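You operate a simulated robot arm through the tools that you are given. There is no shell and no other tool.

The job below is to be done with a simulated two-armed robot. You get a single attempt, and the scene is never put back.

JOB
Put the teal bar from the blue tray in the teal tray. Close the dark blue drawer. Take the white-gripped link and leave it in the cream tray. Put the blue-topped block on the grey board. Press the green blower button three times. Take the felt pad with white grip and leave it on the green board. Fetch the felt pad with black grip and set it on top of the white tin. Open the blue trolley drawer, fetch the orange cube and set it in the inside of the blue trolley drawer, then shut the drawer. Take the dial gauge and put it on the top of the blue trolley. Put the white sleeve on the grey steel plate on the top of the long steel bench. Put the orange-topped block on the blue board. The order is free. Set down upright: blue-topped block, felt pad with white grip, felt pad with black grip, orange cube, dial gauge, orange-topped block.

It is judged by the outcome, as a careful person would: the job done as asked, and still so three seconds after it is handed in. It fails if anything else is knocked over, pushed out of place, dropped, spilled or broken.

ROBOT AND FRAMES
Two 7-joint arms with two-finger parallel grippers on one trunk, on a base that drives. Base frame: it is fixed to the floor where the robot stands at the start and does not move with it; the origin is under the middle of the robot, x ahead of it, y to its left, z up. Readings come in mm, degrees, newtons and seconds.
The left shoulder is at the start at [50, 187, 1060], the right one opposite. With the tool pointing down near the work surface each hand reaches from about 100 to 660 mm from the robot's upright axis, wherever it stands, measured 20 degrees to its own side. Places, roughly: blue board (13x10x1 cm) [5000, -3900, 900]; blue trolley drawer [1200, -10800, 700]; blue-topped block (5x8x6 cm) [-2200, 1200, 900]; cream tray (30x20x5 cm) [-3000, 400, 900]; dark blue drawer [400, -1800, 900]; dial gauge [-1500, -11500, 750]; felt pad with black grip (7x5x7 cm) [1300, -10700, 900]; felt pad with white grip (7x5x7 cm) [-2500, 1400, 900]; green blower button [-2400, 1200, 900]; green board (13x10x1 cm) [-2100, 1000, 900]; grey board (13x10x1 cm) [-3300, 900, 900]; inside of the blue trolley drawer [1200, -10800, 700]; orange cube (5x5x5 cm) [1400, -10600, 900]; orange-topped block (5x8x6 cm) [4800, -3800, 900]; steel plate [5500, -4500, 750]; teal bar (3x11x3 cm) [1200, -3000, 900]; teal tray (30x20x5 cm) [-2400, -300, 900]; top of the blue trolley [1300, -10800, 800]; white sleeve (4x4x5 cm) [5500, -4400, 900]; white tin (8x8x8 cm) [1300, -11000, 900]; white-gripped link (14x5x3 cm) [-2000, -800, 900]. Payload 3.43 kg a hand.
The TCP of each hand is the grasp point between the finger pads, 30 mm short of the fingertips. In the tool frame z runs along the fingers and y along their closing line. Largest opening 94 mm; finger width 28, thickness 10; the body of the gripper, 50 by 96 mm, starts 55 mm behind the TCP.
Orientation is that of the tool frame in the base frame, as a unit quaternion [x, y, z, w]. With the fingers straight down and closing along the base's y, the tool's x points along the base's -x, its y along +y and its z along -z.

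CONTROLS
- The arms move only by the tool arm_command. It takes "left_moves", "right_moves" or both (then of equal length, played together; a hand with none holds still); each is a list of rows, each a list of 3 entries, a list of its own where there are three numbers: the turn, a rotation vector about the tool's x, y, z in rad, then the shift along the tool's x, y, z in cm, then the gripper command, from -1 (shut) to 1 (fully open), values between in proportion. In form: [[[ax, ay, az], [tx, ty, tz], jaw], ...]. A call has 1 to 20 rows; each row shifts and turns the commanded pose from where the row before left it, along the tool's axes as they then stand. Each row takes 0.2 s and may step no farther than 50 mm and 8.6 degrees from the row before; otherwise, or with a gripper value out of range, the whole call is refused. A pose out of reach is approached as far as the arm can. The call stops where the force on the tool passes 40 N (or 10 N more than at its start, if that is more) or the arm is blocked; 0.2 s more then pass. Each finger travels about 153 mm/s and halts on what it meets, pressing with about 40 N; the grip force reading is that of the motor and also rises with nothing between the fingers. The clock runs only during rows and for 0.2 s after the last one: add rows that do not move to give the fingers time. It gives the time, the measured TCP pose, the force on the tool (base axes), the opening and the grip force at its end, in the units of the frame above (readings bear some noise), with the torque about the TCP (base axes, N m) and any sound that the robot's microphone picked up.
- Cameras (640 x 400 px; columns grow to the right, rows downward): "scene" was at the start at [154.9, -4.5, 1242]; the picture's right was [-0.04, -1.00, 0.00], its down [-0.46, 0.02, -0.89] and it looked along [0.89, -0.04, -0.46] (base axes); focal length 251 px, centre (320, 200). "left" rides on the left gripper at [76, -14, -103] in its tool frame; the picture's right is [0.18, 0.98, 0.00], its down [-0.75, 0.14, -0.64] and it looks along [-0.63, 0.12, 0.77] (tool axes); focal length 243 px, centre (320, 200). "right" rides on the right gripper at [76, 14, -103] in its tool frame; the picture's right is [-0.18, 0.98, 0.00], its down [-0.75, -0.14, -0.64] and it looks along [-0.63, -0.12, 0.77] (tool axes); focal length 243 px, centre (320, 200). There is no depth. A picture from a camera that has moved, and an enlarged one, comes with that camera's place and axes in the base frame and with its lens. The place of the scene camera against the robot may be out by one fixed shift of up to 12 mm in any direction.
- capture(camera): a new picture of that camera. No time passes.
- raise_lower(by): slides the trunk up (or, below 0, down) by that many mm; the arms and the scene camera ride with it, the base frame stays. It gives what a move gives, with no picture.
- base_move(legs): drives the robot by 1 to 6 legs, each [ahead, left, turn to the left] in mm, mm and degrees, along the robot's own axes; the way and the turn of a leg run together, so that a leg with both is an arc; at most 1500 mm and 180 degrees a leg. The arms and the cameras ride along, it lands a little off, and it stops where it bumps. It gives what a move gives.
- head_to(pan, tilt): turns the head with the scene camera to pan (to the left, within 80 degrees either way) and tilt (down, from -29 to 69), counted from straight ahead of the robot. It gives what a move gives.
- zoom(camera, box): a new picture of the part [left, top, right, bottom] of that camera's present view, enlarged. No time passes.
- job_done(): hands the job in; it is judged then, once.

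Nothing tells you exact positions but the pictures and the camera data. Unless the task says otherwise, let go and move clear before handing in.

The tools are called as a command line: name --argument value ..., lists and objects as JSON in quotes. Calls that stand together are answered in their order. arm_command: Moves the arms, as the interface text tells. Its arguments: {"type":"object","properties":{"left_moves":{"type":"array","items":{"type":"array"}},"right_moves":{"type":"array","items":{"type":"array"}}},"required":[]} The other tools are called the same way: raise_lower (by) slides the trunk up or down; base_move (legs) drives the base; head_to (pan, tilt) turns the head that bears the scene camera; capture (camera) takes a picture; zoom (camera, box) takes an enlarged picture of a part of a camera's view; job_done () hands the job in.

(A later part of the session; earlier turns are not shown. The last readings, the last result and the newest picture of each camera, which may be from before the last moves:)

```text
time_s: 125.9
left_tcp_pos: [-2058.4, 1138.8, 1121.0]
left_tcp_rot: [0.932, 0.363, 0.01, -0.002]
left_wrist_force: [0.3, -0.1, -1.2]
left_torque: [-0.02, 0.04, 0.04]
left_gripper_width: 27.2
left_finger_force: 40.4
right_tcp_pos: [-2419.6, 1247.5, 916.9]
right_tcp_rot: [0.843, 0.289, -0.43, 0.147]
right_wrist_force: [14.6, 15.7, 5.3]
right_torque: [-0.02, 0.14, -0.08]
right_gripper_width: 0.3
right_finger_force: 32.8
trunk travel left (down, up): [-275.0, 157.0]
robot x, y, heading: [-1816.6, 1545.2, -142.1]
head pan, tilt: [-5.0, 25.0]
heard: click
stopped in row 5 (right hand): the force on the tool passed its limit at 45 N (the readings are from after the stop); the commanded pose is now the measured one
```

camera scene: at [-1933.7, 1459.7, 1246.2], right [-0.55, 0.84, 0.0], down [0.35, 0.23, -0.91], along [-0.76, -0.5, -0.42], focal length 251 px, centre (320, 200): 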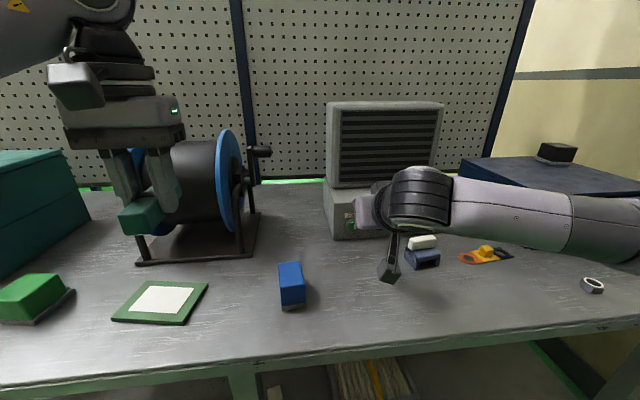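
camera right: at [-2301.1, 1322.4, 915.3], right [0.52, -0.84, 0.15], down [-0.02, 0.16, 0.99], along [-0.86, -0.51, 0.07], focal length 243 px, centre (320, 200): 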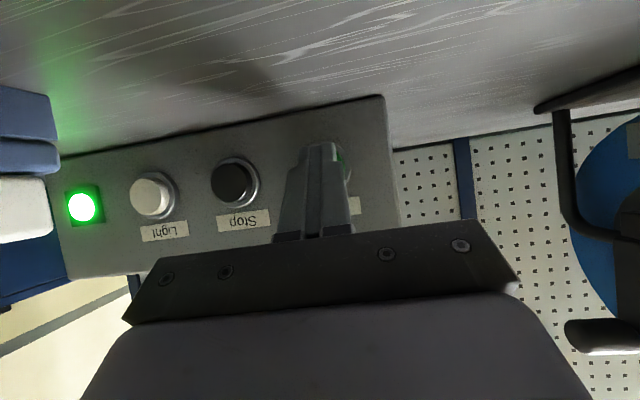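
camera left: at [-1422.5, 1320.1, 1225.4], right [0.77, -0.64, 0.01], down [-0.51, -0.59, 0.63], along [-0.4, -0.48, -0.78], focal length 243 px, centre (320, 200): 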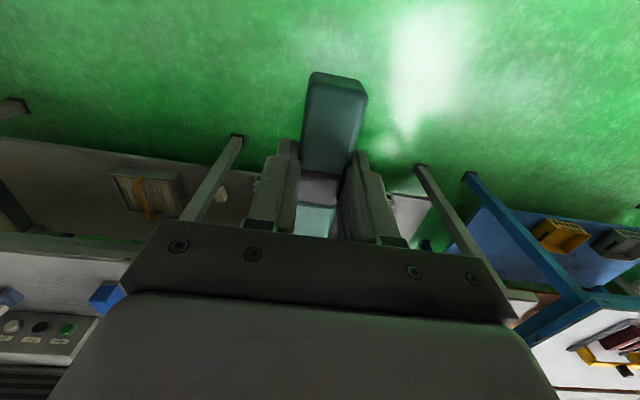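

Second click heard. I'll release and press a third time.

arm_command --right_moves '[[[0, 0, 0], [0.4, 0, -0.8], -1], [[0, 0, 0], [0.4, 0, -0.8], -1], [[0, 0, 0], [0, 0, 0], -1], [[0, 0, 0], [0, 0, 0], -1]]'

capture --camera "right"

```text
time_s: 126.9
left_tcp_pos: [-2059.2, 1136.9, 1118.2]
left_tcp_rot: [0.932, 0.363, 0.011, -0.003]
left_wrist_force: [0.1, 0.9, -1.7]
left_torque: [0.01, -0.05, -0.03]
left_gripper_width: 27.4
left_finger_force: 39.9
right_tcp_pos: [-2407.9, 1257.1, 916.9]
right_tcp_rot: [0.843, 0.289, -0.43, 0.147]
right_wrist_force: [-0.2, 0.1, 0.0]
right_torque: [0.0, 0.0, 0.03]
right_gripper_width: 0.2
right_finger_force: 33.0
trunk travel left (down, up): [-275.0, 157.0]
robot x, y, heading: [-1814.6, 1545.7, -142.0]
head pan, tilt: [-5.0, 25.0]
```

```text
taken
camera right: at [-2299.4, 1322.5, 915.9], right [0.52, -0.84, 0.15], down [-0.03, 0.16, 0.99], along [-0.86, -0.51, 0.06], focal length 243 px, centre (320, 200)
```

right: 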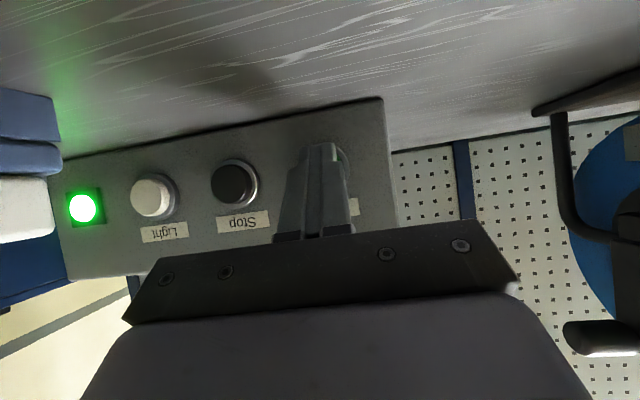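

arm_command --right_moves '[[[0, 0, 0], [-0.34, 0.1, 0.49], -1], [[0, 0, 0], [-0.34, 0.1, 0.49], -1], [[0, 0, 0], [-0.17, 0, 0.25], -1], [[0, 0, 0], [-0.17, 0, 0.25], -1], [[0, 0, 0], [-0.17, 0, 0.25], -1], [[0, 0, 0], [-0.17, 0, 0.25], -1], [[0, 0, 0], [-0.17, 0, 0.25], -1]]'

```text
time_s: 128.1
left_tcp_pos: [-2057.9, 1139.0, 1120.8]
left_tcp_rot: [0.932, 0.362, 0.01, -0.001]
left_wrist_force: [0.0, 0.7, -1.5]
left_torque: [0.04, -0.01, 0.0]
left_gripper_width: 27.4
left_finger_force: 39.9
right_tcp_pos: [-2419.3, 1246.1, 916.7]
right_tcp_rot: [0.845, 0.289, -0.426, 0.145]
right_wrist_force: [13.7, 14.3, 4.9]
right_torque: [0.07, 0.08, -0.1]
right_gripper_width: 0.1
right_finger_force: 33.2
trunk travel left (down, up): [-275.0, 157.0]
robot x, y, heading: [-1812.7, 1546.9, -142.0]
head pan, tilt: [-5.0, 25.0]
heard: click
stopped in row 5 (right hand): the force on the tool passed its limit at 44 N (the readings are from after the stop); the commanded pose is now the measured one
```

Third click heard, so the blower button is done. I'll retreat, bring the right hand upright again, and move over towards the felt pad.

arm_command --right_moves '[[[0, 0, 0], [2.2, 0, -3.2], -1], [[0, 0, 0], [2.2, 0, -3.2], -1], [[0, 0, 0], [-3.2, 0, -2.3], -1], [[0, 0, 0], [-3.2, 0, -2.3], -1], [[0, 0, 0], [-3.2, 0, -2.3], -1], [[0, 0, 0], [-3.2, 0, -2.3], 0], [[0, 0.1334, 0], [0, 0, 0], 1], [[0, 0.1334, 0], [0, 0, 0], 1], [[0, 0.1334, 0], [0, 0, 0], 1], [[0, 0.1334, 0], [0, 0, 0], 1], [[0, 0.1334, 0], [0, 0, 0], 1], [[0, 0.1334, 0], [0, 0, 0], 1], [[0, 0.1334, 0], [0, 0, 0], 1], [[0, 0, 0], [0, 0, 0], 1]]'

capture --camera "right"

capture --camera "scene"

```text
time_s: 131.1
left_tcp_pos: [-2058.2, 1137.2, 1119.2]
left_tcp_rot: [0.932, 0.362, 0.011, -0.002]
left_wrist_force: [-0.6, -0.7, -2.2]
left_torque: [0.02, -0.01, -0.05]
left_gripper_width: 27.4
left_finger_force: 39.9
right_tcp_pos: [-2357.5, 1291.9, 1074.1]
right_tcp_rot: [0.946, 0.324, -0.001, 0.0]
right_wrist_force: [-1.1, -0.1, 0.6]
right_torque: [0.04, -0.01, -0.02]
right_gripper_width: 94.1
right_finger_force: 0.1
right hand out of reach, approached as far as the arm can: row 13
trunk travel left (down, up): [-275.0, 157.0]
robot x, y, heading: [-1817.8, 1547.3, -141.9]
head pan, tilt: [-5.0, 25.0]
```

```text
taken
camera right: at [-2289.9, 1327.2, 1176.6], right [0.46, -0.89, 0.0], down [-0.68, -0.35, 0.64], along [-0.57, -0.29, -0.77], focal length 243 px, centre (320, 200)
```

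right: 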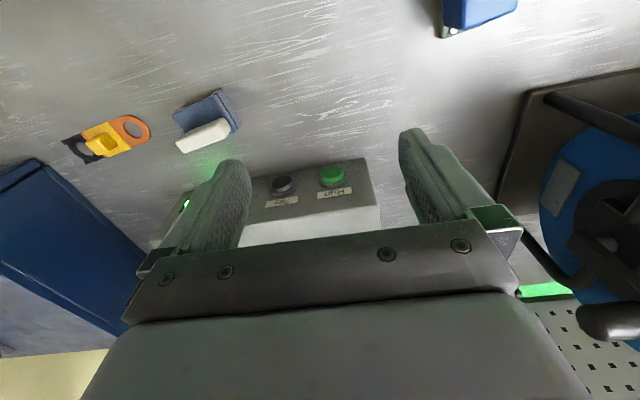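

```text
taken
camera scene: at [-1933.1, 1461.5, 1246.1], right [-0.54, 0.84, 0.0], down [0.35, 0.23, -0.91], along [-0.76, -0.49, -0.42], focal length 251 px, centre (320, 200)
```

scene: 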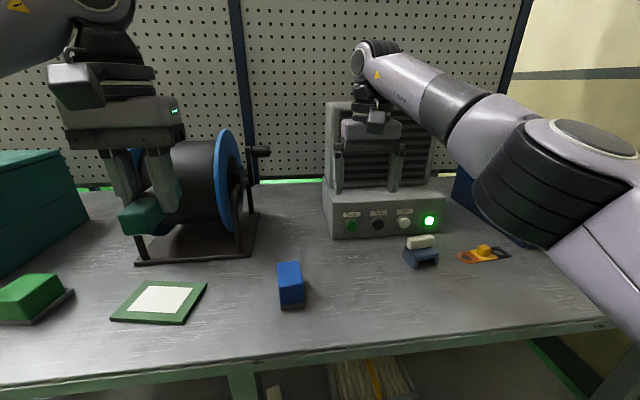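

The felt pad's white grip is at about (-2458, 1391, 919), rotated roughly 10° from my lateral axis, and it's near the edge of reach. I'll shift the base right a little before picking it up.

base_move --legs '[[20, -110, 0]]'

arm_command --right_moves '[[[0, 0, 0.1391], [0, 0, 0], 1], [[0, 0, 0.1391], [0, 0, 0], 1], [[0, 0, 0.1391], [0, 0, 0], 1], [[0, 0, 0.1391], [0, 0, 0], 1], [[0, 0, 0.1391], [0, 0, 0], 1], [[0, 0, 0.1391], [0, 0, 0], 1], [[0, 0, 0.1391], [0, 0, 0], 1], [[0, 0, 0.1391], [0, 0, 0], 1], [[0, 0, 0.1391], [0, 0, 0], 1], [[0, 0, 0.1391], [0, 0, 0], 1], [[0, 0, 0], [0, 0, 0], 1]]'

capture --camera "right"

capture --camera "scene"

```text
time_s: 132.7
left_tcp_pos: [-2142.5, 1210.1, 1119.9]
left_tcp_rot: [0.932, 0.361, 0.011, -0.002]
left_wrist_force: [-0.1, 0.9, -2.0]
left_torque: [-0.02, 0.0, -0.03]
left_gripper_width: 27.3
left_finger_force: 40.0
right_tcp_pos: [-2440.6, 1364.9, 1074.3]
right_tcp_rot: [0.946, 0.323, 0.001, -0.001]
right_wrist_force: [0.0, 0.3, -0.2]
right_torque: [0.0, 0.0, 0.0]
right_gripper_width: 94.2
right_finger_force: 0.0
trunk travel left (down, up): [-275.0, 157.0]
robot x, y, heading: [-1896.9, 1622.0, -142.1]
head pan, tilt: [-5.0, 25.0]
```

```text
time_s: 135.1
left_tcp_pos: [-2141.7, 1209.9, 1120.6]
left_tcp_rot: [0.932, 0.362, 0.012, -0.002]
left_wrist_force: [0.4, 0.4, -2.3]
left_torque: [-0.02, -0.02, 0.0]
left_gripper_width: 27.3
left_finger_force: 40.1
right_tcp_pos: [-2440.9, 1366.3, 1074.8]
right_tcp_rot: [0.933, -0.36, 0.0, 0.0]
right_wrist_force: [-0.1, -0.6, 0.1]
right_torque: [-0.02, 0.02, 0.0]
right_gripper_width: 94.2
right_finger_force: 0.0
trunk travel left (down, up): [-275.0, 157.0]
robot x, y, heading: [-1894.3, 1626.1, -142.1]
head pan, tilt: [-5.0, 25.0]
```

```text
taken
camera right: at [-2394.8, 1304.0, 1176.6], right [-0.8, -0.6, 0.0], down [-0.46, 0.61, 0.64], along [-0.39, 0.51, -0.77], focal length 243 px, centre (320, 200)
```

right: 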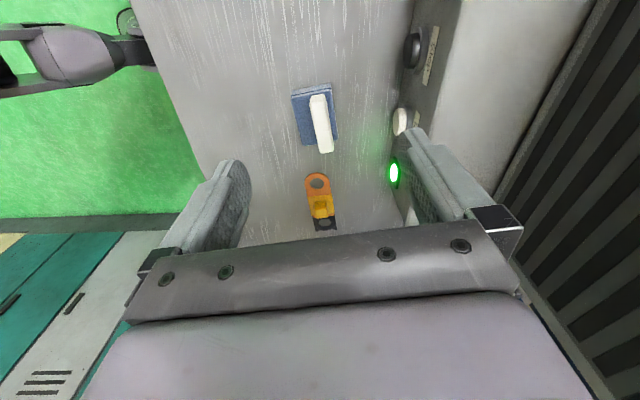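

```text
taken
camera scene: at [-2015.2, 1534.4, 1246.2], right [-0.54, 0.84, 0.0], down [0.35, 0.23, -0.91], along [-0.76, -0.49, -0.42], focal length 251 px, centre (320, 200)
```

scene: 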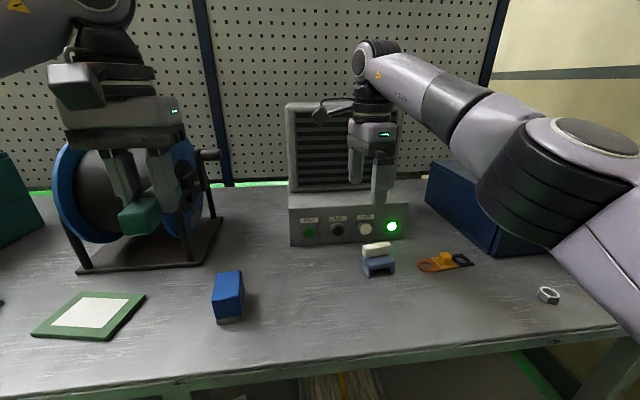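

The right hand is now turned to straddle the grip's thin side. Before continuing I'll check closely how the left hand is holding the teal bar.

zoom --camera "left" --box '[220, 50, 420, 250]'

zoom --camera "scene" --box '[60, 130, 220, 260]'

```text
2.00 times, centred on (320, 150) of left
camera zoom: at [-2097.2, 1271.3, 1225.4], right [0.8, -0.6, 0.01], down [-0.47, -0.62, 0.63], along [-0.37, -0.5, -0.78], focal length 485 px, centre (320, 300)
```

zoom: 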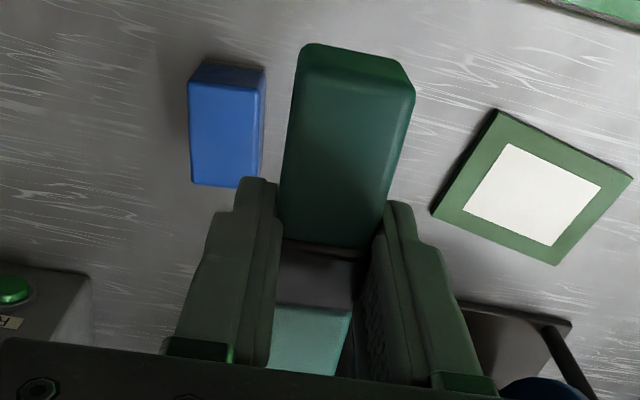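

```text
3.08 times, centred on (140, 195) of scene
camera zoom: at [-2015.2, 1534.4, 1246.2], right [-0.54, 0.84, 0.0], down [0.35, 0.23, -0.91], along [-0.76, -0.49, -0.42], focal length 772 px, centre (874, 215)
```

zoom: 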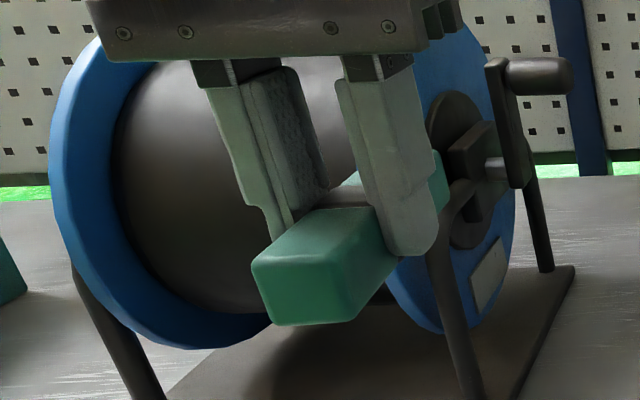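

The bar overlaps the fingers by about 25 mm and is stable. Next I'll move the right hand over the felt pad and lower partway.

arm_command --right_moves '[[[0, 0, 0.057], [-2.5, 0, 0], 1], [[0, 0, 0], [0, 0, 4], 1], [[0, 0, 0], [0, 0, 4], 0.4], [[0, 0, 0], [0, 0, 3], 0], [[0, 0, 0], [0, 0, 0], 0]]'

capture --camera "right"

zoom --camera "scene" --box '[300, 180, 460, 280]'

```text
time_s: 136.3
left_tcp_pos: [-2141.5, 1211.0, 1120.0]
left_tcp_rot: [0.932, 0.361, 0.011, -0.002]
left_wrist_force: [0.3, 0.1, -2.3]
left_torque: [0.0, -0.05, -0.03]
left_gripper_width: 27.5
left_finger_force: 40.2
right_tcp_pos: [-2458.1, 1382.9, 966.1]
right_tcp_rot: [0.922, -0.386, -0.001, -0.001]
right_wrist_force: [-0.5, -0.1, -0.1]
right_torque: [0.01, 0.02, -0.04]
right_gripper_width: 47.0
right_finger_force: 0.0
trunk travel left (down, up): [-275.0, 157.0]
robot x, y, heading: [-1898.4, 1618.3, -141.9]
head pan, tilt: [-5.0, 25.0]
```

```text
taken
camera right: at [-2414.4, 1317.8, 1067.0], right [-0.83, -0.56, 0.0], down [-0.43, 0.63, 0.64], along [-0.36, 0.53, -0.77], focal length 243 px, centre (320, 200)
```

right: 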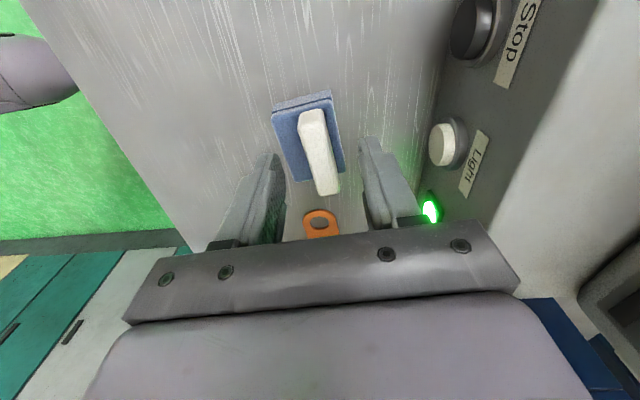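

```text
4.00 times, centred on (380, 230) of scene
camera zoom: at [-2015.2, 1534.4, 1246.2], right [-0.54, 0.84, 0.0], down [0.35, 0.23, -0.91], along [-0.76, -0.49, -0.42], focal length 1003 px, centre (80, 80)
```

zoom: 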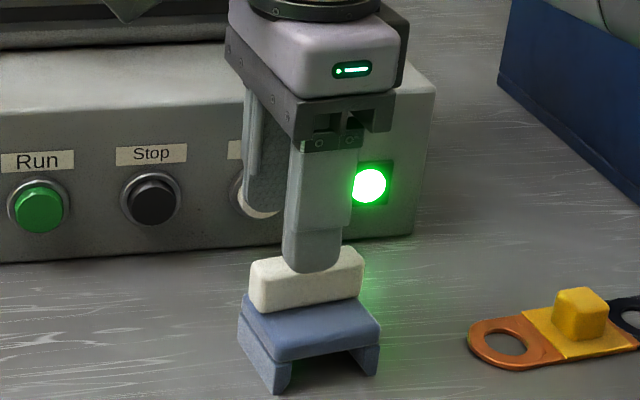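

The fingers straddle the white grip. I'll trim the yaw and lower to just above the blue base, watching for contact.

arm_command --right_moves '[[[0, 0, 0.047], [0, 0, 1], 0], [[0, 0, 0], [0, 0, 1], 0], [[0, 0, 0], [0, 0, 0.5], 0], [[0, 0, 0], [0, 0, 0], 0]]'

arm_command --right_moves '[[[0, 0, 0], [0, 0, 0.3], 0], [[0, 0, 0], [0, 0, 0], 0]]'

capture --camera "right"

zoom --camera "scene" --box '[300, 180, 460, 280]'

```text
time_s: 137.3
left_tcp_pos: [-2141.5, 1209.2, 1120.1]
left_tcp_rot: [0.932, 0.362, 0.012, -0.003]
left_wrist_force: [-0.5, -0.2, -1.7]
left_torque: [0.03, -0.03, -0.01]
left_gripper_width: 27.4
left_finger_force: 40.4
right_tcp_pos: [-2459.2, 1383.0, 940.7]
right_tcp_rot: [0.913, -0.407, 0.0, -0.001]
right_wrist_force: [0.5, -0.1, 0.1]
right_torque: [-0.01, 0.03, 0.01]
right_gripper_width: 47.1
right_finger_force: 0.0
trunk travel left (down, up): [-275.0, 157.0]
robot x, y, heading: [-1900.9, 1620.8, -142.1]
head pan, tilt: [-5.0, 25.0]
```

```text
time_s: 137.9
left_tcp_pos: [-2141.8, 1209.4, 1119.5]
left_tcp_rot: [0.932, 0.362, 0.011, -0.002]
left_wrist_force: [1.1, 0.1, -1.6]
left_torque: [0.0, -0.02, 0.0]
left_gripper_width: 27.2
left_finger_force: 40.1
right_tcp_pos: [-2459.1, 1382.9, 936.8]
right_tcp_rot: [0.914, -0.406, 0.0, 0.0]
right_wrist_force: [0.0, 0.5, 0.2]
right_torque: [-0.02, 0.03, -0.02]
right_gripper_width: 47.0
right_finger_force: 0.1
trunk travel left (down, up): [-275.0, 157.0]
robot x, y, heading: [-1898.3, 1622.3, -141.9]
head pan, tilt: [-5.0, 25.0]
```

```text
taken
camera right: at [-2418.5, 1316.1, 1038.9], right [-0.85, -0.52, 0.0], down [-0.4, 0.65, 0.64], along [-0.34, 0.55, -0.77], focal length 243 px, centre (320, 200)
```

right: 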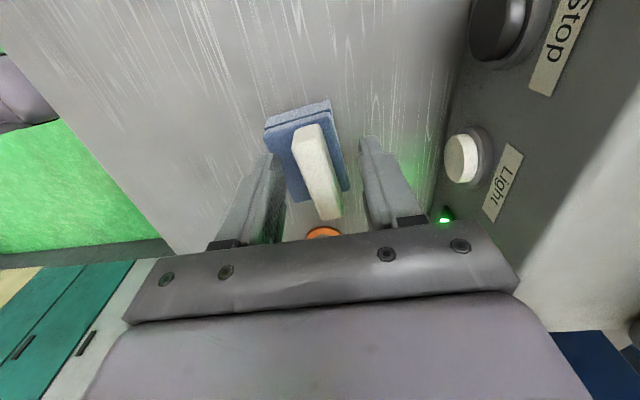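

```text
4.00 times, centred on (380, 230) of scene
camera zoom: at [-2015.2, 1534.4, 1246.2], right [-0.54, 0.84, 0.0], down [0.35, 0.23, -0.91], along [-0.76, -0.49, -0.42], focal length 1003 px, centre (80, 80)
```

zoom: 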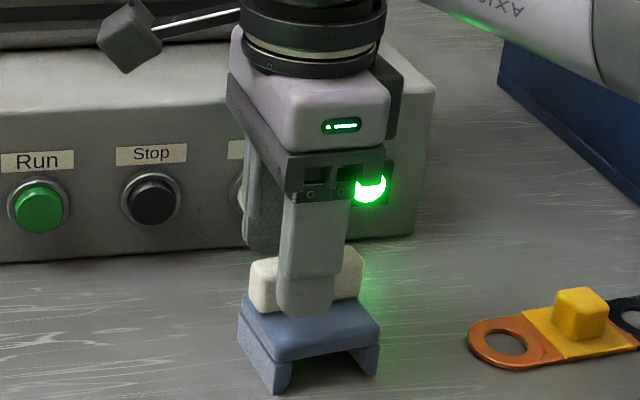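

arm_command --right_moves '[[[0, 0, 0], [0, 0, 0], -0.3], [[0, 0, 0], [0, 0, 0], -0.6], [[0, 0, 0], [0, 0, 0], -1], [[0, 0, 0], [0, 0, 0], -1], [[0, 0, 0], [0, 0, 0], -1]]'

capture --camera "right"

zoom --camera "scene" --box '[300, 180, 460, 280]'

```text
time_s: 139.1
left_tcp_pos: [-2141.5, 1210.4, 1119.6]
left_tcp_rot: [0.932, 0.362, 0.011, -0.002]
left_wrist_force: [1.0, 0.3, -2.7]
left_torque: [0.02, -0.02, 0.0]
left_gripper_width: 27.5
left_finger_force: 40.1
right_tcp_pos: [-2457.6, 1383.9, 937.3]
right_tcp_rot: [0.914, -0.406, 0.0, 0.0]
right_wrist_force: [0.2, 1.0, 0.6]
right_torque: [0.06, 0.04, -0.01]
right_gripper_width: 17.1
right_finger_force: 40.7
trunk travel left (down, up): [-275.0, 157.0]
robot x, y, heading: [-1896.8, 1620.5, -141.9]
head pan, tilt: [-5.0, 25.0]
```

```text
taken
camera right: at [-2418.5, 1316.1, 1038.9], right [-0.85, -0.52, 0.0], down [-0.4, 0.65, 0.64], along [-0.34, 0.55, -0.77], focal length 243 px, centre (320, 200)
```

right: 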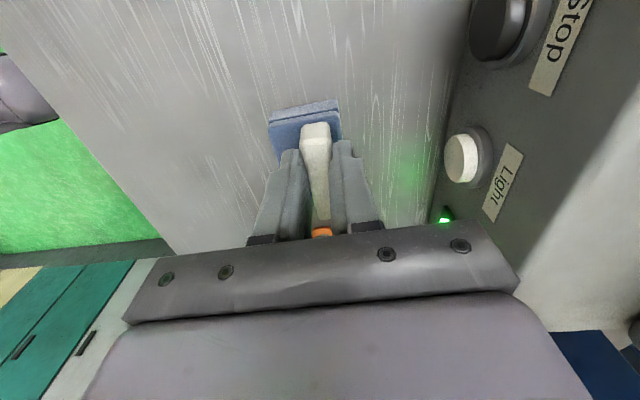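

```text
4.00 times, centred on (380, 230) of scene
camera zoom: at [-2015.2, 1534.4, 1246.2], right [-0.54, 0.84, 0.0], down [0.35, 0.23, -0.91], along [-0.76, -0.49, -0.42], focal length 1003 px, centre (80, 80)
```

zoom: 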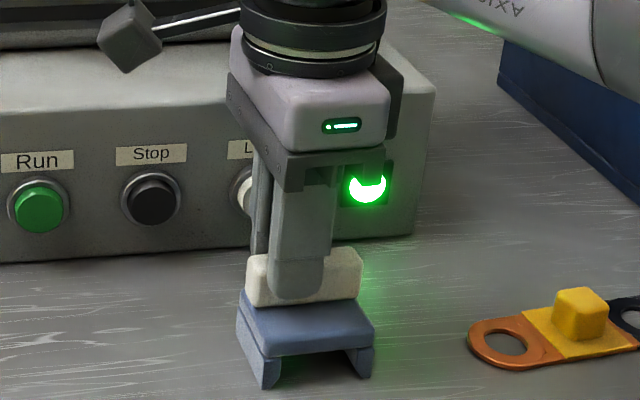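

The grip is held at 17 mm and the pad aligned itself with the fingers. I'll lift very slowly.

arm_command --right_moves '[[[0, 0, 0], [0, 0, -0.3], -1], [[0, 0, 0], [0, 0, -0.3], -1], [[0, 0, 0], [0, 0, -0.4], -1], [[0, 0, 0], [0, 0, -0.5], -1], [[0, 0, 0], [0, 0, -0.5], -1]]'

zoom --camera "scene" --box '[300, 180, 460, 280]'

```text
time_s: 140.3
left_tcp_pos: [-2142.1, 1210.9, 1120.0]
left_tcp_rot: [0.932, 0.361, 0.011, -0.002]
left_wrist_force: [-0.4, -0.7, -2.0]
left_torque: [0.0, 0.02, -0.02]
left_gripper_width: 27.3
left_finger_force: 39.4
right_tcp_pos: [-2459.3, 1383.8, 956.2]
right_tcp_rot: [0.913, -0.407, -0.001, -0.001]
right_wrist_force: [1.0, -0.7, -2.2]
right_torque: [0.0, 0.02, -0.02]
right_gripper_width: 16.6
right_finger_force: 39.7
trunk travel left (down, up): [-275.0, 157.0]
robot x, y, heading: [-1898.0, 1623.7, -141.9]
head pan, tilt: [-5.0, 25.0]
```

```text
4.00 times, centred on (380, 230) of scene
camera zoom: at [-2015.3, 1534.4, 1246.1], right [-0.54, 0.84, 0.0], down [0.35, 0.23, -0.91], along [-0.76, -0.49, -0.42], focal length 1003 px, centre (80, 80)
```

zoom: 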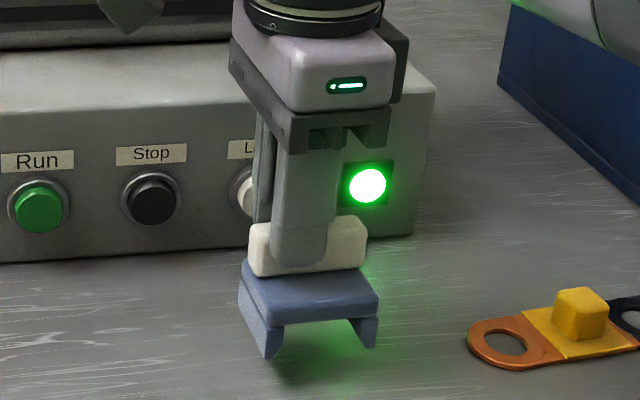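

The pad lifted cleanly. I'll raise it clear of everything, back off, then slide the base left towards the green board.

arm_command --right_moves '[[[0, 0, 0], [0, 0, -0.8], -1], [[0, 0, 0], [0, 0, -1], -1], [[0, 0, 0], [0, 0, -1.2], -1], [[0, 0, 0], [0, 0, -1.2], -1], [[0, 0, 0], [0, 0, -1.2], -1], [[0, 0, 0], [0, 0, -1], -1], [[0, 0, 0], [0, 0, -0.6], -1], [[0, 0, 0], [0, 0, 0], -1]]'

base_move --legs '[[-130, 0, 0], [0, 530, 0]]'

capture --camera "scene"

capture --camera "right"

```text
time_s: 142.1
left_tcp_pos: [-2141.7, 1211.1, 1120.6]
left_tcp_rot: [0.932, 0.362, 0.011, -0.003]
left_wrist_force: [0.6, 1.5, -3.1]
left_torque: [0.03, -0.05, 0.04]
left_gripper_width: 27.2
left_finger_force: 39.7
right_tcp_pos: [-2458.5, 1382.2, 1028.0]
right_tcp_rot: [0.914, -0.406, 0.0, 0.0]
right_wrist_force: [1.2, -0.5, -0.8]
right_torque: [-0.01, -0.03, 0.02]
right_gripper_width: 16.9
right_finger_force: 40.1
trunk travel left (down, up): [-275.0, 157.0]
robot x, y, heading: [-1898.3, 1620.3, -142.1]
head pan, tilt: [-5.0, 25.0]
```

```text
time_s: 148.2
left_tcp_pos: [-1717.1, 870.1, 1120.6]
left_tcp_rot: [0.934, 0.358, 0.012, -0.003]
left_wrist_force: [0.3, 0.0, -1.8]
left_torque: [-0.04, -0.03, 0.06]
left_gripper_width: 27.3
left_finger_force: 39.8
right_tcp_pos: [-2033.0, 1045.2, 1027.2]
right_tcp_rot: [0.912, -0.41, -0.001, 0.0]
right_wrist_force: [-0.6, 0.7, -1.4]
right_torque: [0.01, 0.03, 0.03]
right_gripper_width: 17.0
right_finger_force: 39.9
trunk travel left (down, up): [-275.0, 157.0]
robot x, y, heading: [-1468.4, 1280.0, -142.4]
head pan, tilt: [-5.0, 25.0]
```

```text
taken
camera scene: at [-1588.0, 1192.9, 1246.1], right [-0.54, 0.84, 0.0], down [0.36, 0.23, -0.91], along [-0.76, -0.49, -0.42], focal length 251 px, centre (320, 200)
```

scene: 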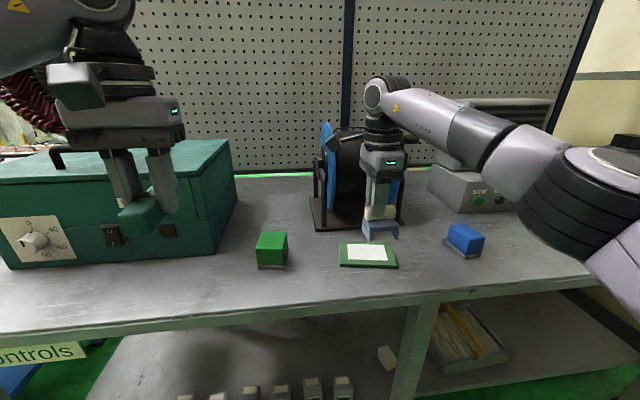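

```text
taken
camera right: at [-1993.3, 977.3, 1128.9], right [-0.86, -0.51, 0.0], down [-0.39, 0.66, 0.64], along [-0.33, 0.55, -0.77], focal length 243 px, centre (320, 200)
```

right: 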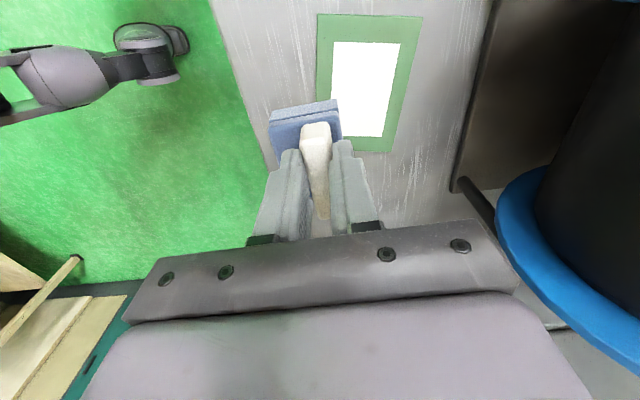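

The green board centre is at about (-2067, 1019). I'll move the base forward 90 mm and then position the pad over it.

base_move --legs '[[90, 0, 0]]'

capture --camera "right"

capture --camera "scene"

```text
time_s: 149.3
left_tcp_pos: [-1786.9, 813.2, 1119.3]
left_tcp_rot: [0.933, 0.36, 0.012, -0.002]
left_wrist_force: [-0.3, -0.8, -2.2]
left_torque: [0.02, 0.0, -0.01]
left_gripper_width: 27.0
left_finger_force: 40.2
right_tcp_pos: [-2104.1, 988.4, 1026.6]
right_tcp_rot: [0.913, -0.408, 0.0, -0.001]
right_wrist_force: [-0.1, -0.3, -0.7]
right_torque: [0.03, -0.03, 0.01]
right_gripper_width: 17.2
right_finger_force: 40.5
trunk travel left (down, up): [-275.0, 157.0]
robot x, y, heading: [-1541.1, 1222.2, -142.2]
head pan, tilt: [-5.0, 25.0]
```

```text
taken
camera right: at [-2063.8, 920.0, 1128.5], right [-0.86, -0.52, 0.0], down [-0.4, 0.65, 0.64], along [-0.33, 0.55, -0.77], focal length 243 px, centre (320, 200)
```

right: 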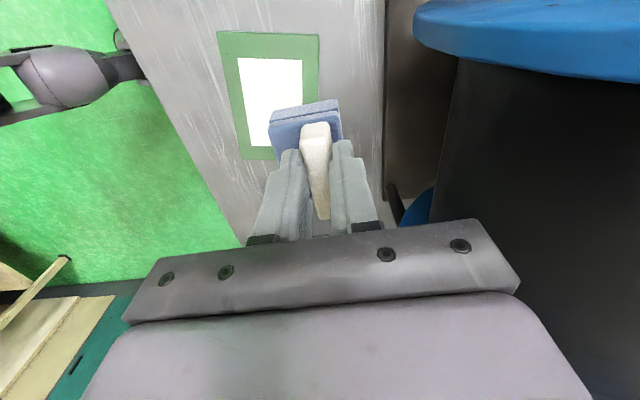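

```text
taken
camera scene: at [-1659.4, 1137.1, 1246.0], right [-0.54, 0.84, 0.0], down [0.36, 0.23, -0.91], along [-0.76, -0.49, -0.42], focal length 251 px, centre (320, 200)
```

scene: 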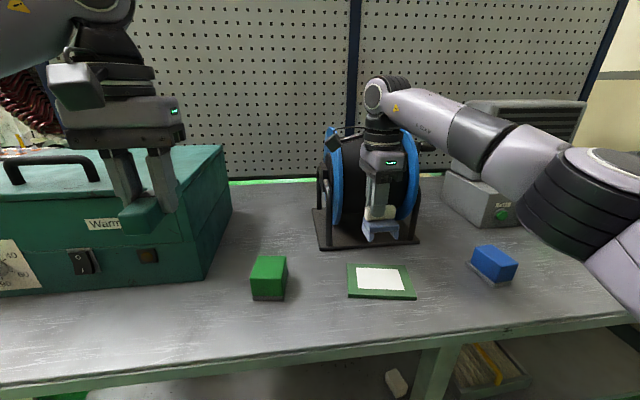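

arm_command --right_moves '[[[0, 0, 0.1], [0, -1.5, 0], -1], [[0, 0, 0.1], [0, -1.5, 0], -1], [[0, 0, 0], [0, -1.0, 0], -1], [[0, 0, 0], [0, -0.5, 0], -1], [[0, 0, 0], [0, 0, 1.5], -1], [[0, 0, 0], [0, 0, 1.5], -1], [[0, 0, 0], [0, 0, 1.5], -1], [[0, 0, 0], [0, 0, 0], -1]]'

capture --camera "right"

zoom --camera "scene" --box '[300, 180, 460, 310]'

```text
time_s: 151.1
left_tcp_pos: [-1787.6, 813.5, 1119.8]
left_tcp_rot: [0.933, 0.36, 0.011, -0.003]
left_wrist_force: [0.1, 0.9, -1.5]
left_torque: [0.01, -0.01, -0.04]
left_gripper_width: 27.3
left_finger_force: 40.2
right_tcp_pos: [-2067.7, 1014.4, 981.2]
right_tcp_rot: [0.867, -0.498, -0.001, 0.0]
right_wrist_force: [-0.5, 0.3, -0.9]
right_torque: [-0.02, -0.03, -0.01]
right_gripper_width: 16.9
right_finger_force: 40.0
trunk travel left (down, up): [-275.0, 157.0]
robot x, y, heading: [-1540.0, 1222.1, -142.1]
head pan, tilt: [-5.0, 25.0]
```

```text
taken
camera right: at [-2042.0, 941.0, 1082.3], right [-0.94, -0.34, 0.0], down [-0.26, 0.72, 0.64], along [-0.22, 0.61, -0.77], focal length 243 px, centre (320, 200)
```

right: 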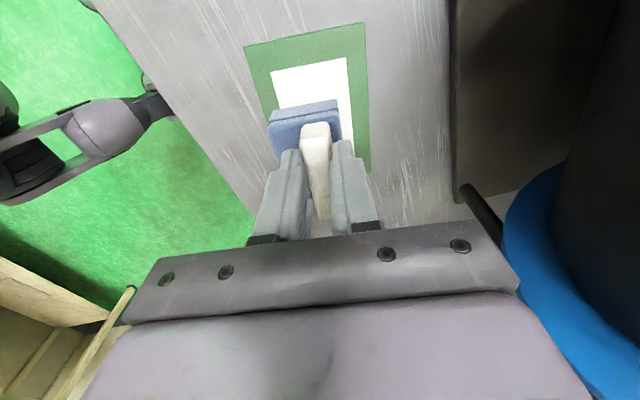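

```text
3.08 times, centred on (380, 245) of scene
camera zoom: at [-1658.8, 1137.5, 1246.2], right [-0.54, 0.84, 0.0], down [0.36, 0.23, -0.91], along [-0.76, -0.49, -0.42], focal length 772 px, centre (135, 62)
```

zoom: 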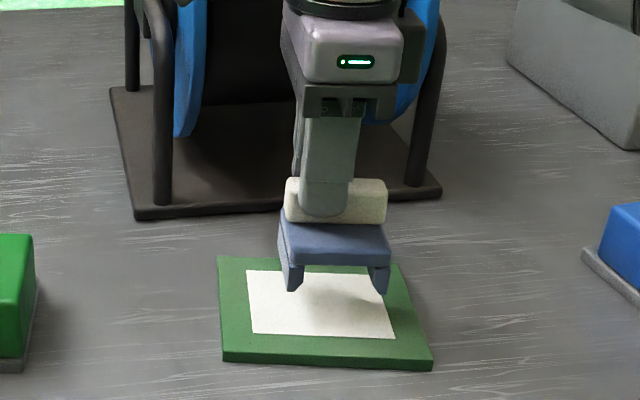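

The pad is aligned over the board. I'll shift 6 mm and lower it gently to the surface.

arm_command --right_moves '[[[0, 0, 0], [-0.6, -0.1, 0.5], -1], [[0, 0, 0], [0, 0, 1], -1], [[0, 0, 0], [0, 0, 1], -1], [[0, 0, 0], [0, 0, 0.4], -1], [[0, 0, 0], [0, 0, 0], -1]]'

zoom --camera "scene" --box '[300, 180, 460, 310]'

```text
time_s: 152.3
left_tcp_pos: [-1787.1, 813.5, 1120.5]
left_tcp_rot: [0.933, 0.36, 0.01, -0.002]
left_wrist_force: [0.3, -0.3, -1.2]
left_torque: [0.05, -0.02, 0.02]
left_gripper_width: 27.1
left_finger_force: 39.8
right_tcp_pos: [-2068.6, 1019.5, 952.5]
right_tcp_rot: [0.867, -0.498, -0.001, 0.0]
right_wrist_force: [-0.5, 0.5, -1.1]
right_torque: [0.0, 0.0, 0.01]
right_gripper_width: 16.8
right_finger_force: 39.6
trunk travel left (down, up): [-275.0, 157.0]
robot x, y, heading: [-1540.4, 1224.3, -142.4]
head pan, tilt: [-5.0, 25.0]
```

```text
3.08 times, centred on (380, 245) of scene
camera zoom: at [-1658.9, 1137.5, 1246.1], right [-0.54, 0.84, 0.0], down [0.36, 0.23, -0.91], along [-0.76, -0.49, -0.42], focal length 772 px, centre (135, 62)
```

zoom: 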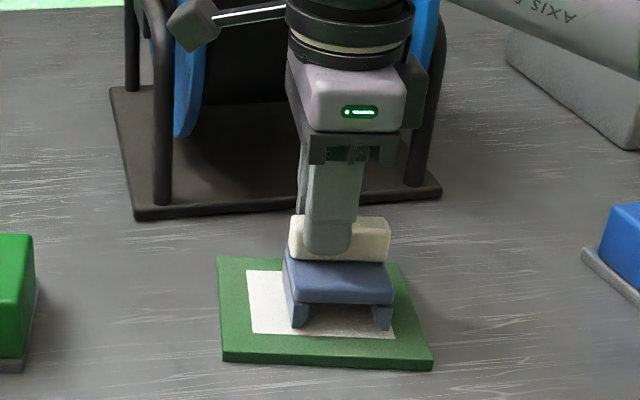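

arm_command --right_moves '[[[0, 0, 0], [0, 0, 0.2], -1], [[0, 0, 0], [0, 0, 0], -1]]'

arm_command --right_moves '[[[0, 0, 0], [0, 0, 0.2], -1], [[0, 0, 0], [0, 0, 0], -1]]'

```text
time_s: 152.9
left_tcp_pos: [-1786.4, 812.8, 1120.3]
left_tcp_rot: [0.933, 0.36, 0.012, -0.003]
left_wrist_force: [0.3, -0.2, -2.5]
left_torque: [-0.02, 0.0, -0.01]
left_gripper_width: 27.2
left_finger_force: 39.9
right_tcp_pos: [-2069.8, 1020.3, 951.3]
right_tcp_rot: [0.867, -0.498, -0.001, 0.0]
right_wrist_force: [1.0, 0.0, -1.1]
right_torque: [-0.04, 0.01, -0.01]
right_gripper_width: 17.1
right_finger_force: 39.9
trunk travel left (down, up): [-275.0, 157.0]
robot x, y, heading: [-1536.4, 1225.4, -142.2]
head pan, tilt: [-5.0, 25.0]
```

```text
time_s: 153.5
left_tcp_pos: [-1786.5, 813.0, 1120.5]
left_tcp_rot: [0.933, 0.359, 0.011, -0.002]
left_wrist_force: [0.5, -0.6, -2.3]
left_torque: [0.01, 0.01, 0.0]
left_gripper_width: 27.4
left_finger_force: 40.6
right_tcp_pos: [-2069.5, 1019.7, 949.7]
right_tcp_rot: [0.867, -0.498, -0.001, 0.0]
right_wrist_force: [-0.5, -0.8, -0.8]
right_torque: [-0.03, 0.0, 0.01]
right_gripper_width: 16.9
right_finger_force: 40.0
trunk travel left (down, up): [-275.0, 157.0]
robot x, y, heading: [-1537.6, 1222.6, -142.4]
head pan, tilt: [-5.0, 25.0]
```

arm_command --right_moves '[[[0, 0, 0], [0, 0, 0.2], -1], [[0, 0, 0], [0, 0, 0], -1]]'

arm_command --right_moves '[[[0, 0, 0], [0, 0, 0.2], -1], [[0, 0, 0], [0, 0, 0], -1]]'

zoom --camera "scene" --box '[300, 180, 460, 310]'

```text
time_s: 154.1
left_tcp_pos: [-1785.9, 813.3, 1120.2]
left_tcp_rot: [0.933, 0.361, 0.01, -0.003]
left_wrist_force: [1.1, 0.4, -1.7]
left_torque: [-0.02, -0.03, -0.01]
left_gripper_width: 27.2
left_finger_force: 40.0
right_tcp_pos: [-2069.2, 1020.6, 947.7]
right_tcp_rot: [0.867, -0.498, -0.001, 0.001]
right_wrist_force: [0.1, 1.0, 1.8]
right_torque: [0.19, 0.05, 0.05]
right_gripper_width: 16.9
right_finger_force: 40.4
trunk travel left (down, up): [-275.0, 157.0]
robot x, y, heading: [-1542.6, 1223.9, -142.3]
head pan, tilt: [-5.0, 25.0]
```

```text
time_s: 154.7
left_tcp_pos: [-1787.5, 812.5, 1119.4]
left_tcp_rot: [0.933, 0.36, 0.01, -0.002]
left_wrist_force: [0.6, 0.2, -2.8]
left_torque: [0.0, 0.0, 0.0]
left_gripper_width: 27.5
left_finger_force: 39.4
right_tcp_pos: [-2068.5, 1019.5, 947.0]
right_tcp_rot: [0.868, -0.497, -0.001, 0.0]
right_wrist_force: [-3.0, 0.1, 7.4]
right_torque: [0.37, 0.19, 0.08]
right_gripper_width: 17.1
right_finger_force: 39.5
trunk travel left (down, up): [-275.0, 157.0]
robot x, y, heading: [-1543.6, 1223.8, -142.2]
head pan, tilt: [-5.0, 25.0]
```

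```text
3.08 times, centred on (380, 245) of scene
camera zoom: at [-1658.4, 1137.8, 1246.4], right [-0.54, 0.84, 0.0], down [0.35, 0.23, -0.91], along [-0.76, -0.49, -0.42], focal length 772 px, centre (135, 62)
```

zoom: 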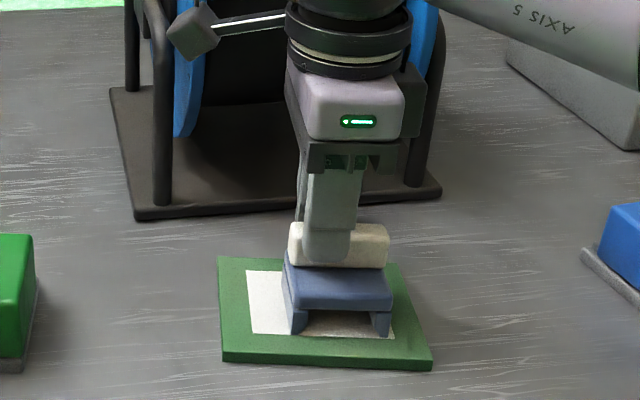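

The pad is resting on the board. I'll open and lift clear.

arm_command --right_moves '[[[0, 0, 0], [0, 0, 0], -0.5], [[0, 0, 0], [0, 0, 0], -0.2], [[0, 0, 0], [0, 0, 0], 0], [[0, 0, 0], [0, 0, -1], 0], [[0, 0, 0], [0, 0, -2], 0], [[0, 0, 0], [0, 0, -3], 0], [[0, 0, 0], [0, 0, -3], 0], [[0, 0, 0], [0, 0, -3], 0.5], [[0, 0, 0], [0, -3, -1], 1]]'

capture --camera "scene"

zoom --camera "scene" --box '[300, 180, 460, 310]'

```text
time_s: 156.7
left_tcp_pos: [-1785.6, 814.3, 1119.7]
left_tcp_rot: [0.933, 0.36, 0.01, -0.003]
left_wrist_force: [-0.1, -0.6, -1.8]
left_torque: [-0.04, 0.0, -0.02]
left_gripper_width: 27.4
left_finger_force: 39.7
right_tcp_pos: [-2044.3, 1035.2, 1077.0]
right_tcp_rot: [0.868, -0.497, -0.001, 0.0]
right_wrist_force: [0.8, 0.3, 0.2]
right_torque: [0.03, -0.06, -0.02]
right_gripper_width: 94.1
right_finger_force: 0.1
trunk travel left (down, up): [-275.0, 157.0]
robot x, y, heading: [-1538.2, 1222.8, -142.2]
head pan, tilt: [-5.0, 25.0]
```

```text
taken
camera scene: at [-1658.7, 1137.8, 1246.2], right [-0.54, 0.84, 0.0], down [0.36, 0.23, -0.91], along [-0.76, -0.49, -0.42], focal length 251 px, centre (320, 200)
```

scene: 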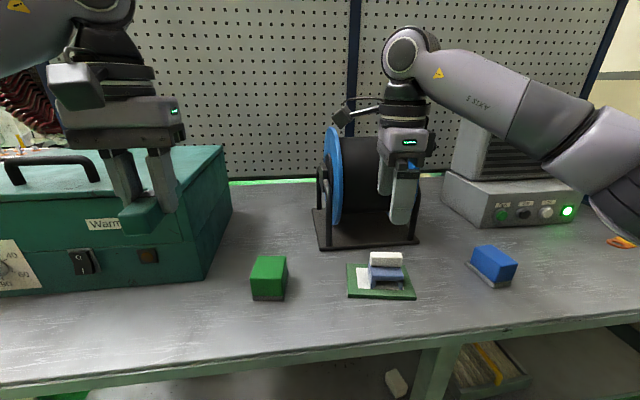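

```text
3.08 times, centred on (380, 245) of scene
camera zoom: at [-1658.7, 1137.8, 1246.2], right [-0.54, 0.84, 0.0], down [0.36, 0.23, -0.91], along [-0.76, -0.49, -0.42], focal length 772 px, centre (135, 62)
```

zoom: 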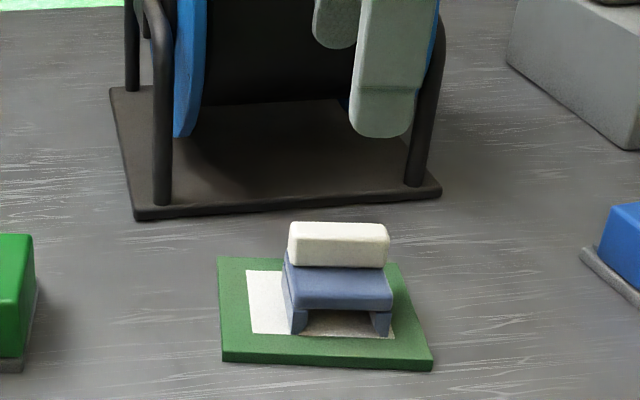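

The felt pad is upright on the green board. Next is the blue-topped block; I'll shift the base right and look at it from above.

base_move --legs '[[0, -220, 0]]'

capture --camera "right"

capture --camera "scene"

```text
time_s: 159.2
left_tcp_pos: [-1920.1, 985.9, 1120.8]
left_tcp_rot: [0.934, 0.358, 0.011, -0.003]
left_wrist_force: [-0.1, -0.3, -2.1]
left_torque: [-0.02, -0.03, 0.0]
left_gripper_width: 27.5
left_finger_force: 39.8
right_tcp_pos: [-2176.5, 1206.9, 1075.6]
right_tcp_rot: [0.866, -0.5, -0.001, -0.001]
right_wrist_force: [-0.8, -0.2, 0.4]
right_torque: [-0.02, 0.0, -0.02]
right_gripper_width: 93.8
right_finger_force: 0.1
trunk travel left (down, up): [-275.0, 157.0]
robot x, y, heading: [-1671.6, 1393.7, -142.6]
head pan, tilt: [-5.0, 25.0]
```

```text
taken
camera right: at [-2151.9, 1134.3, 1178.9], right [-0.94, -0.33, 0.0], down [-0.25, 0.72, 0.64], along [-0.21, 0.61, -0.77], focal length 243 px, centre (320, 200)
```

right: 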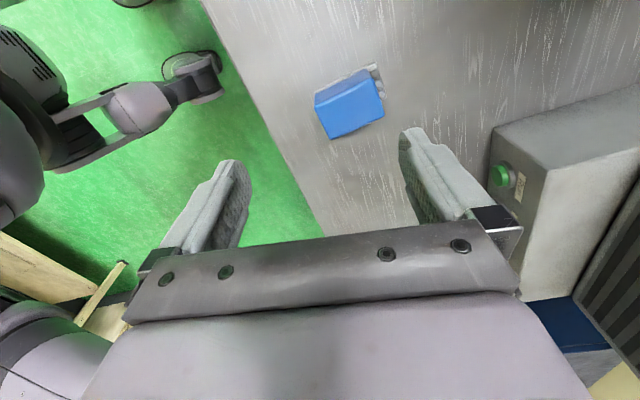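

```text
taken
camera scene: at [-1790.7, 1308.9, 1246.2], right [-0.54, 0.84, 0.0], down [0.36, 0.23, -0.91], along [-0.77, -0.49, -0.42], focal length 251 px, centre (320, 200)
```

scene: 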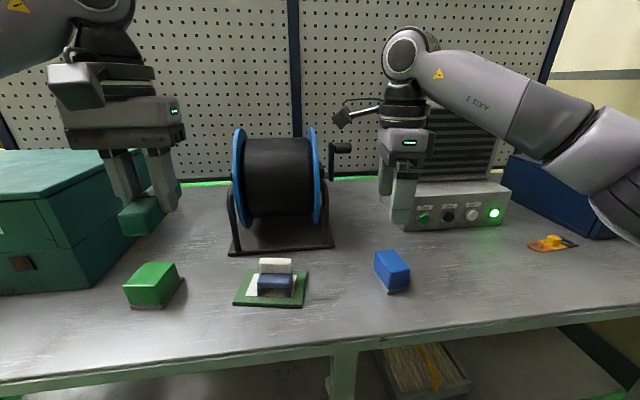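

zoom --camera "right" --box '[280, 40, 440, 160]'

zoom --camera "scene" --box '[330, 220, 460, 310]'

```text
3.33 times, centred on (360, 100) of right
camera zoom: at [-2151.9, 1134.3, 1178.9], right [-0.94, -0.33, 0.0], down [-0.25, 0.72, 0.64], along [-0.21, 0.61, -0.77], focal length 809 px, centre (187, 533)
```

zoom: 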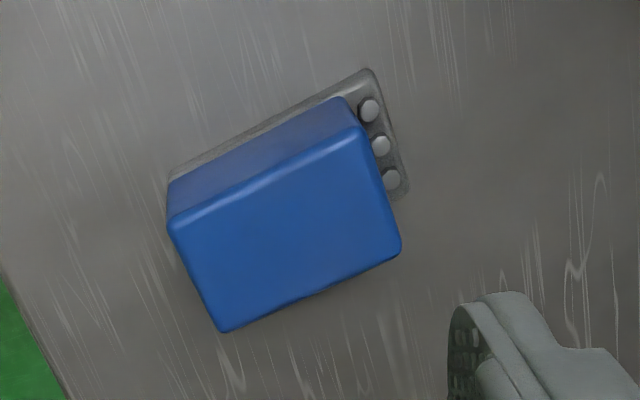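

```text
4.44 times, centred on (395, 265) of scene
camera zoom: at [-1790.7, 1308.9, 1246.2], right [-0.54, 0.84, 0.0], down [0.36, 0.23, -0.91], along [-0.77, -0.49, -0.42], focal length 1115 px, centre (-13, -89)
```

zoom: 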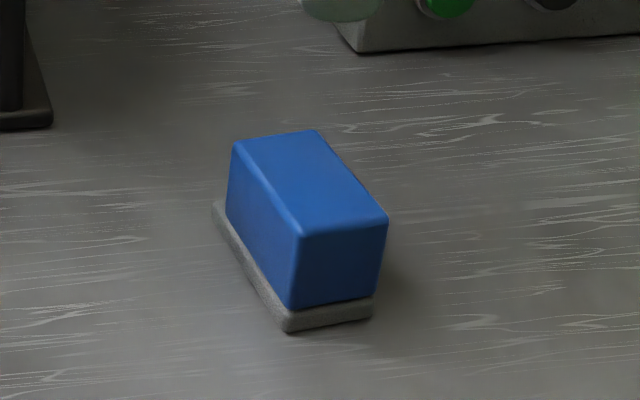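

The block's blue top is about 62 × 40 mm, centred near (-2211, 1213), with its long axis at 44°. I'll turn the right hand to close across the short side and move above it.

arm_command --right_moves '[[[0, 0, -0.142], [0, 0, 0], 1], [[0, 0, -0.142], [0, 0, 0], 1], [[0, 0, -0.142], [0, 0, 0], 1], [[0, 0, -0.142], [0, 0, 0], 1], [[0, 0, -0.142], [0, 0, 0], 1], [[0, 0, -0.142], [0, 0, 0], 1], [[0, 0, -0.142], [0, 0, 0], 1], [[0, 0, -0.142], [0, 0, 0], 1], [[0, 0, -0.142], [0, 0, 0], 1], [[0, 0, -0.142], [0, 0, 0], 1], [[0, 0, -0.142], [0, 0, 0], 1], [[0, 0, -0.142], [0, 0, 0], 1], [[0, 0, -0.142], [0, 0, 0], 1], [[0, 0, 0], [0, 0, 0], 1]]'

capture --camera "right"

```text
time_s: 162.2
left_tcp_pos: [-1920.4, 985.4, 1119.4]
left_tcp_rot: [0.934, 0.358, 0.01, -0.002]
left_wrist_force: [-0.2, 0.5, -1.9]
left_torque: [0.03, -0.03, 0.03]
left_gripper_width: 27.4
left_finger_force: 39.8
right_tcp_pos: [-2178.4, 1207.8, 1077.2]
right_tcp_rot: [0.921, 0.39, -0.001, -0.002]
right_wrist_force: [0.4, 0.1, -0.4]
right_torque: [0.03, 0.02, 0.0]
right_gripper_width: 94.2
right_finger_force: 0.0
trunk travel left (down, up): [-275.0, 157.0]
robot x, y, heading: [-1671.7, 1392.3, -142.6]
head pan, tilt: [-5.0, 25.0]
```

```text
taken
camera right: at [-2114.8, 1252.0, 1179.3], right [0.58, -0.82, 0.0], down [-0.62, -0.44, 0.64], along [-0.53, -0.37, -0.77], focal length 243 px, centre (320, 200)
```

right: 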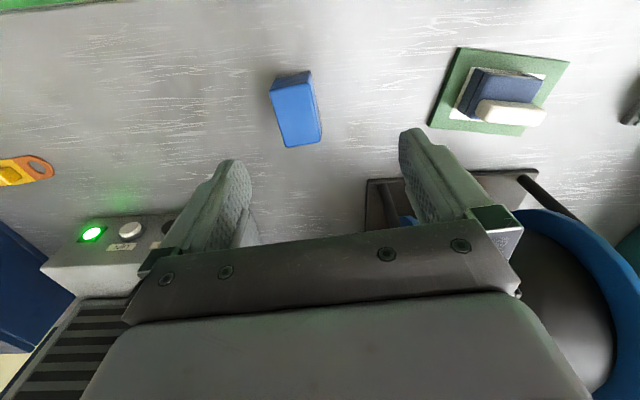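

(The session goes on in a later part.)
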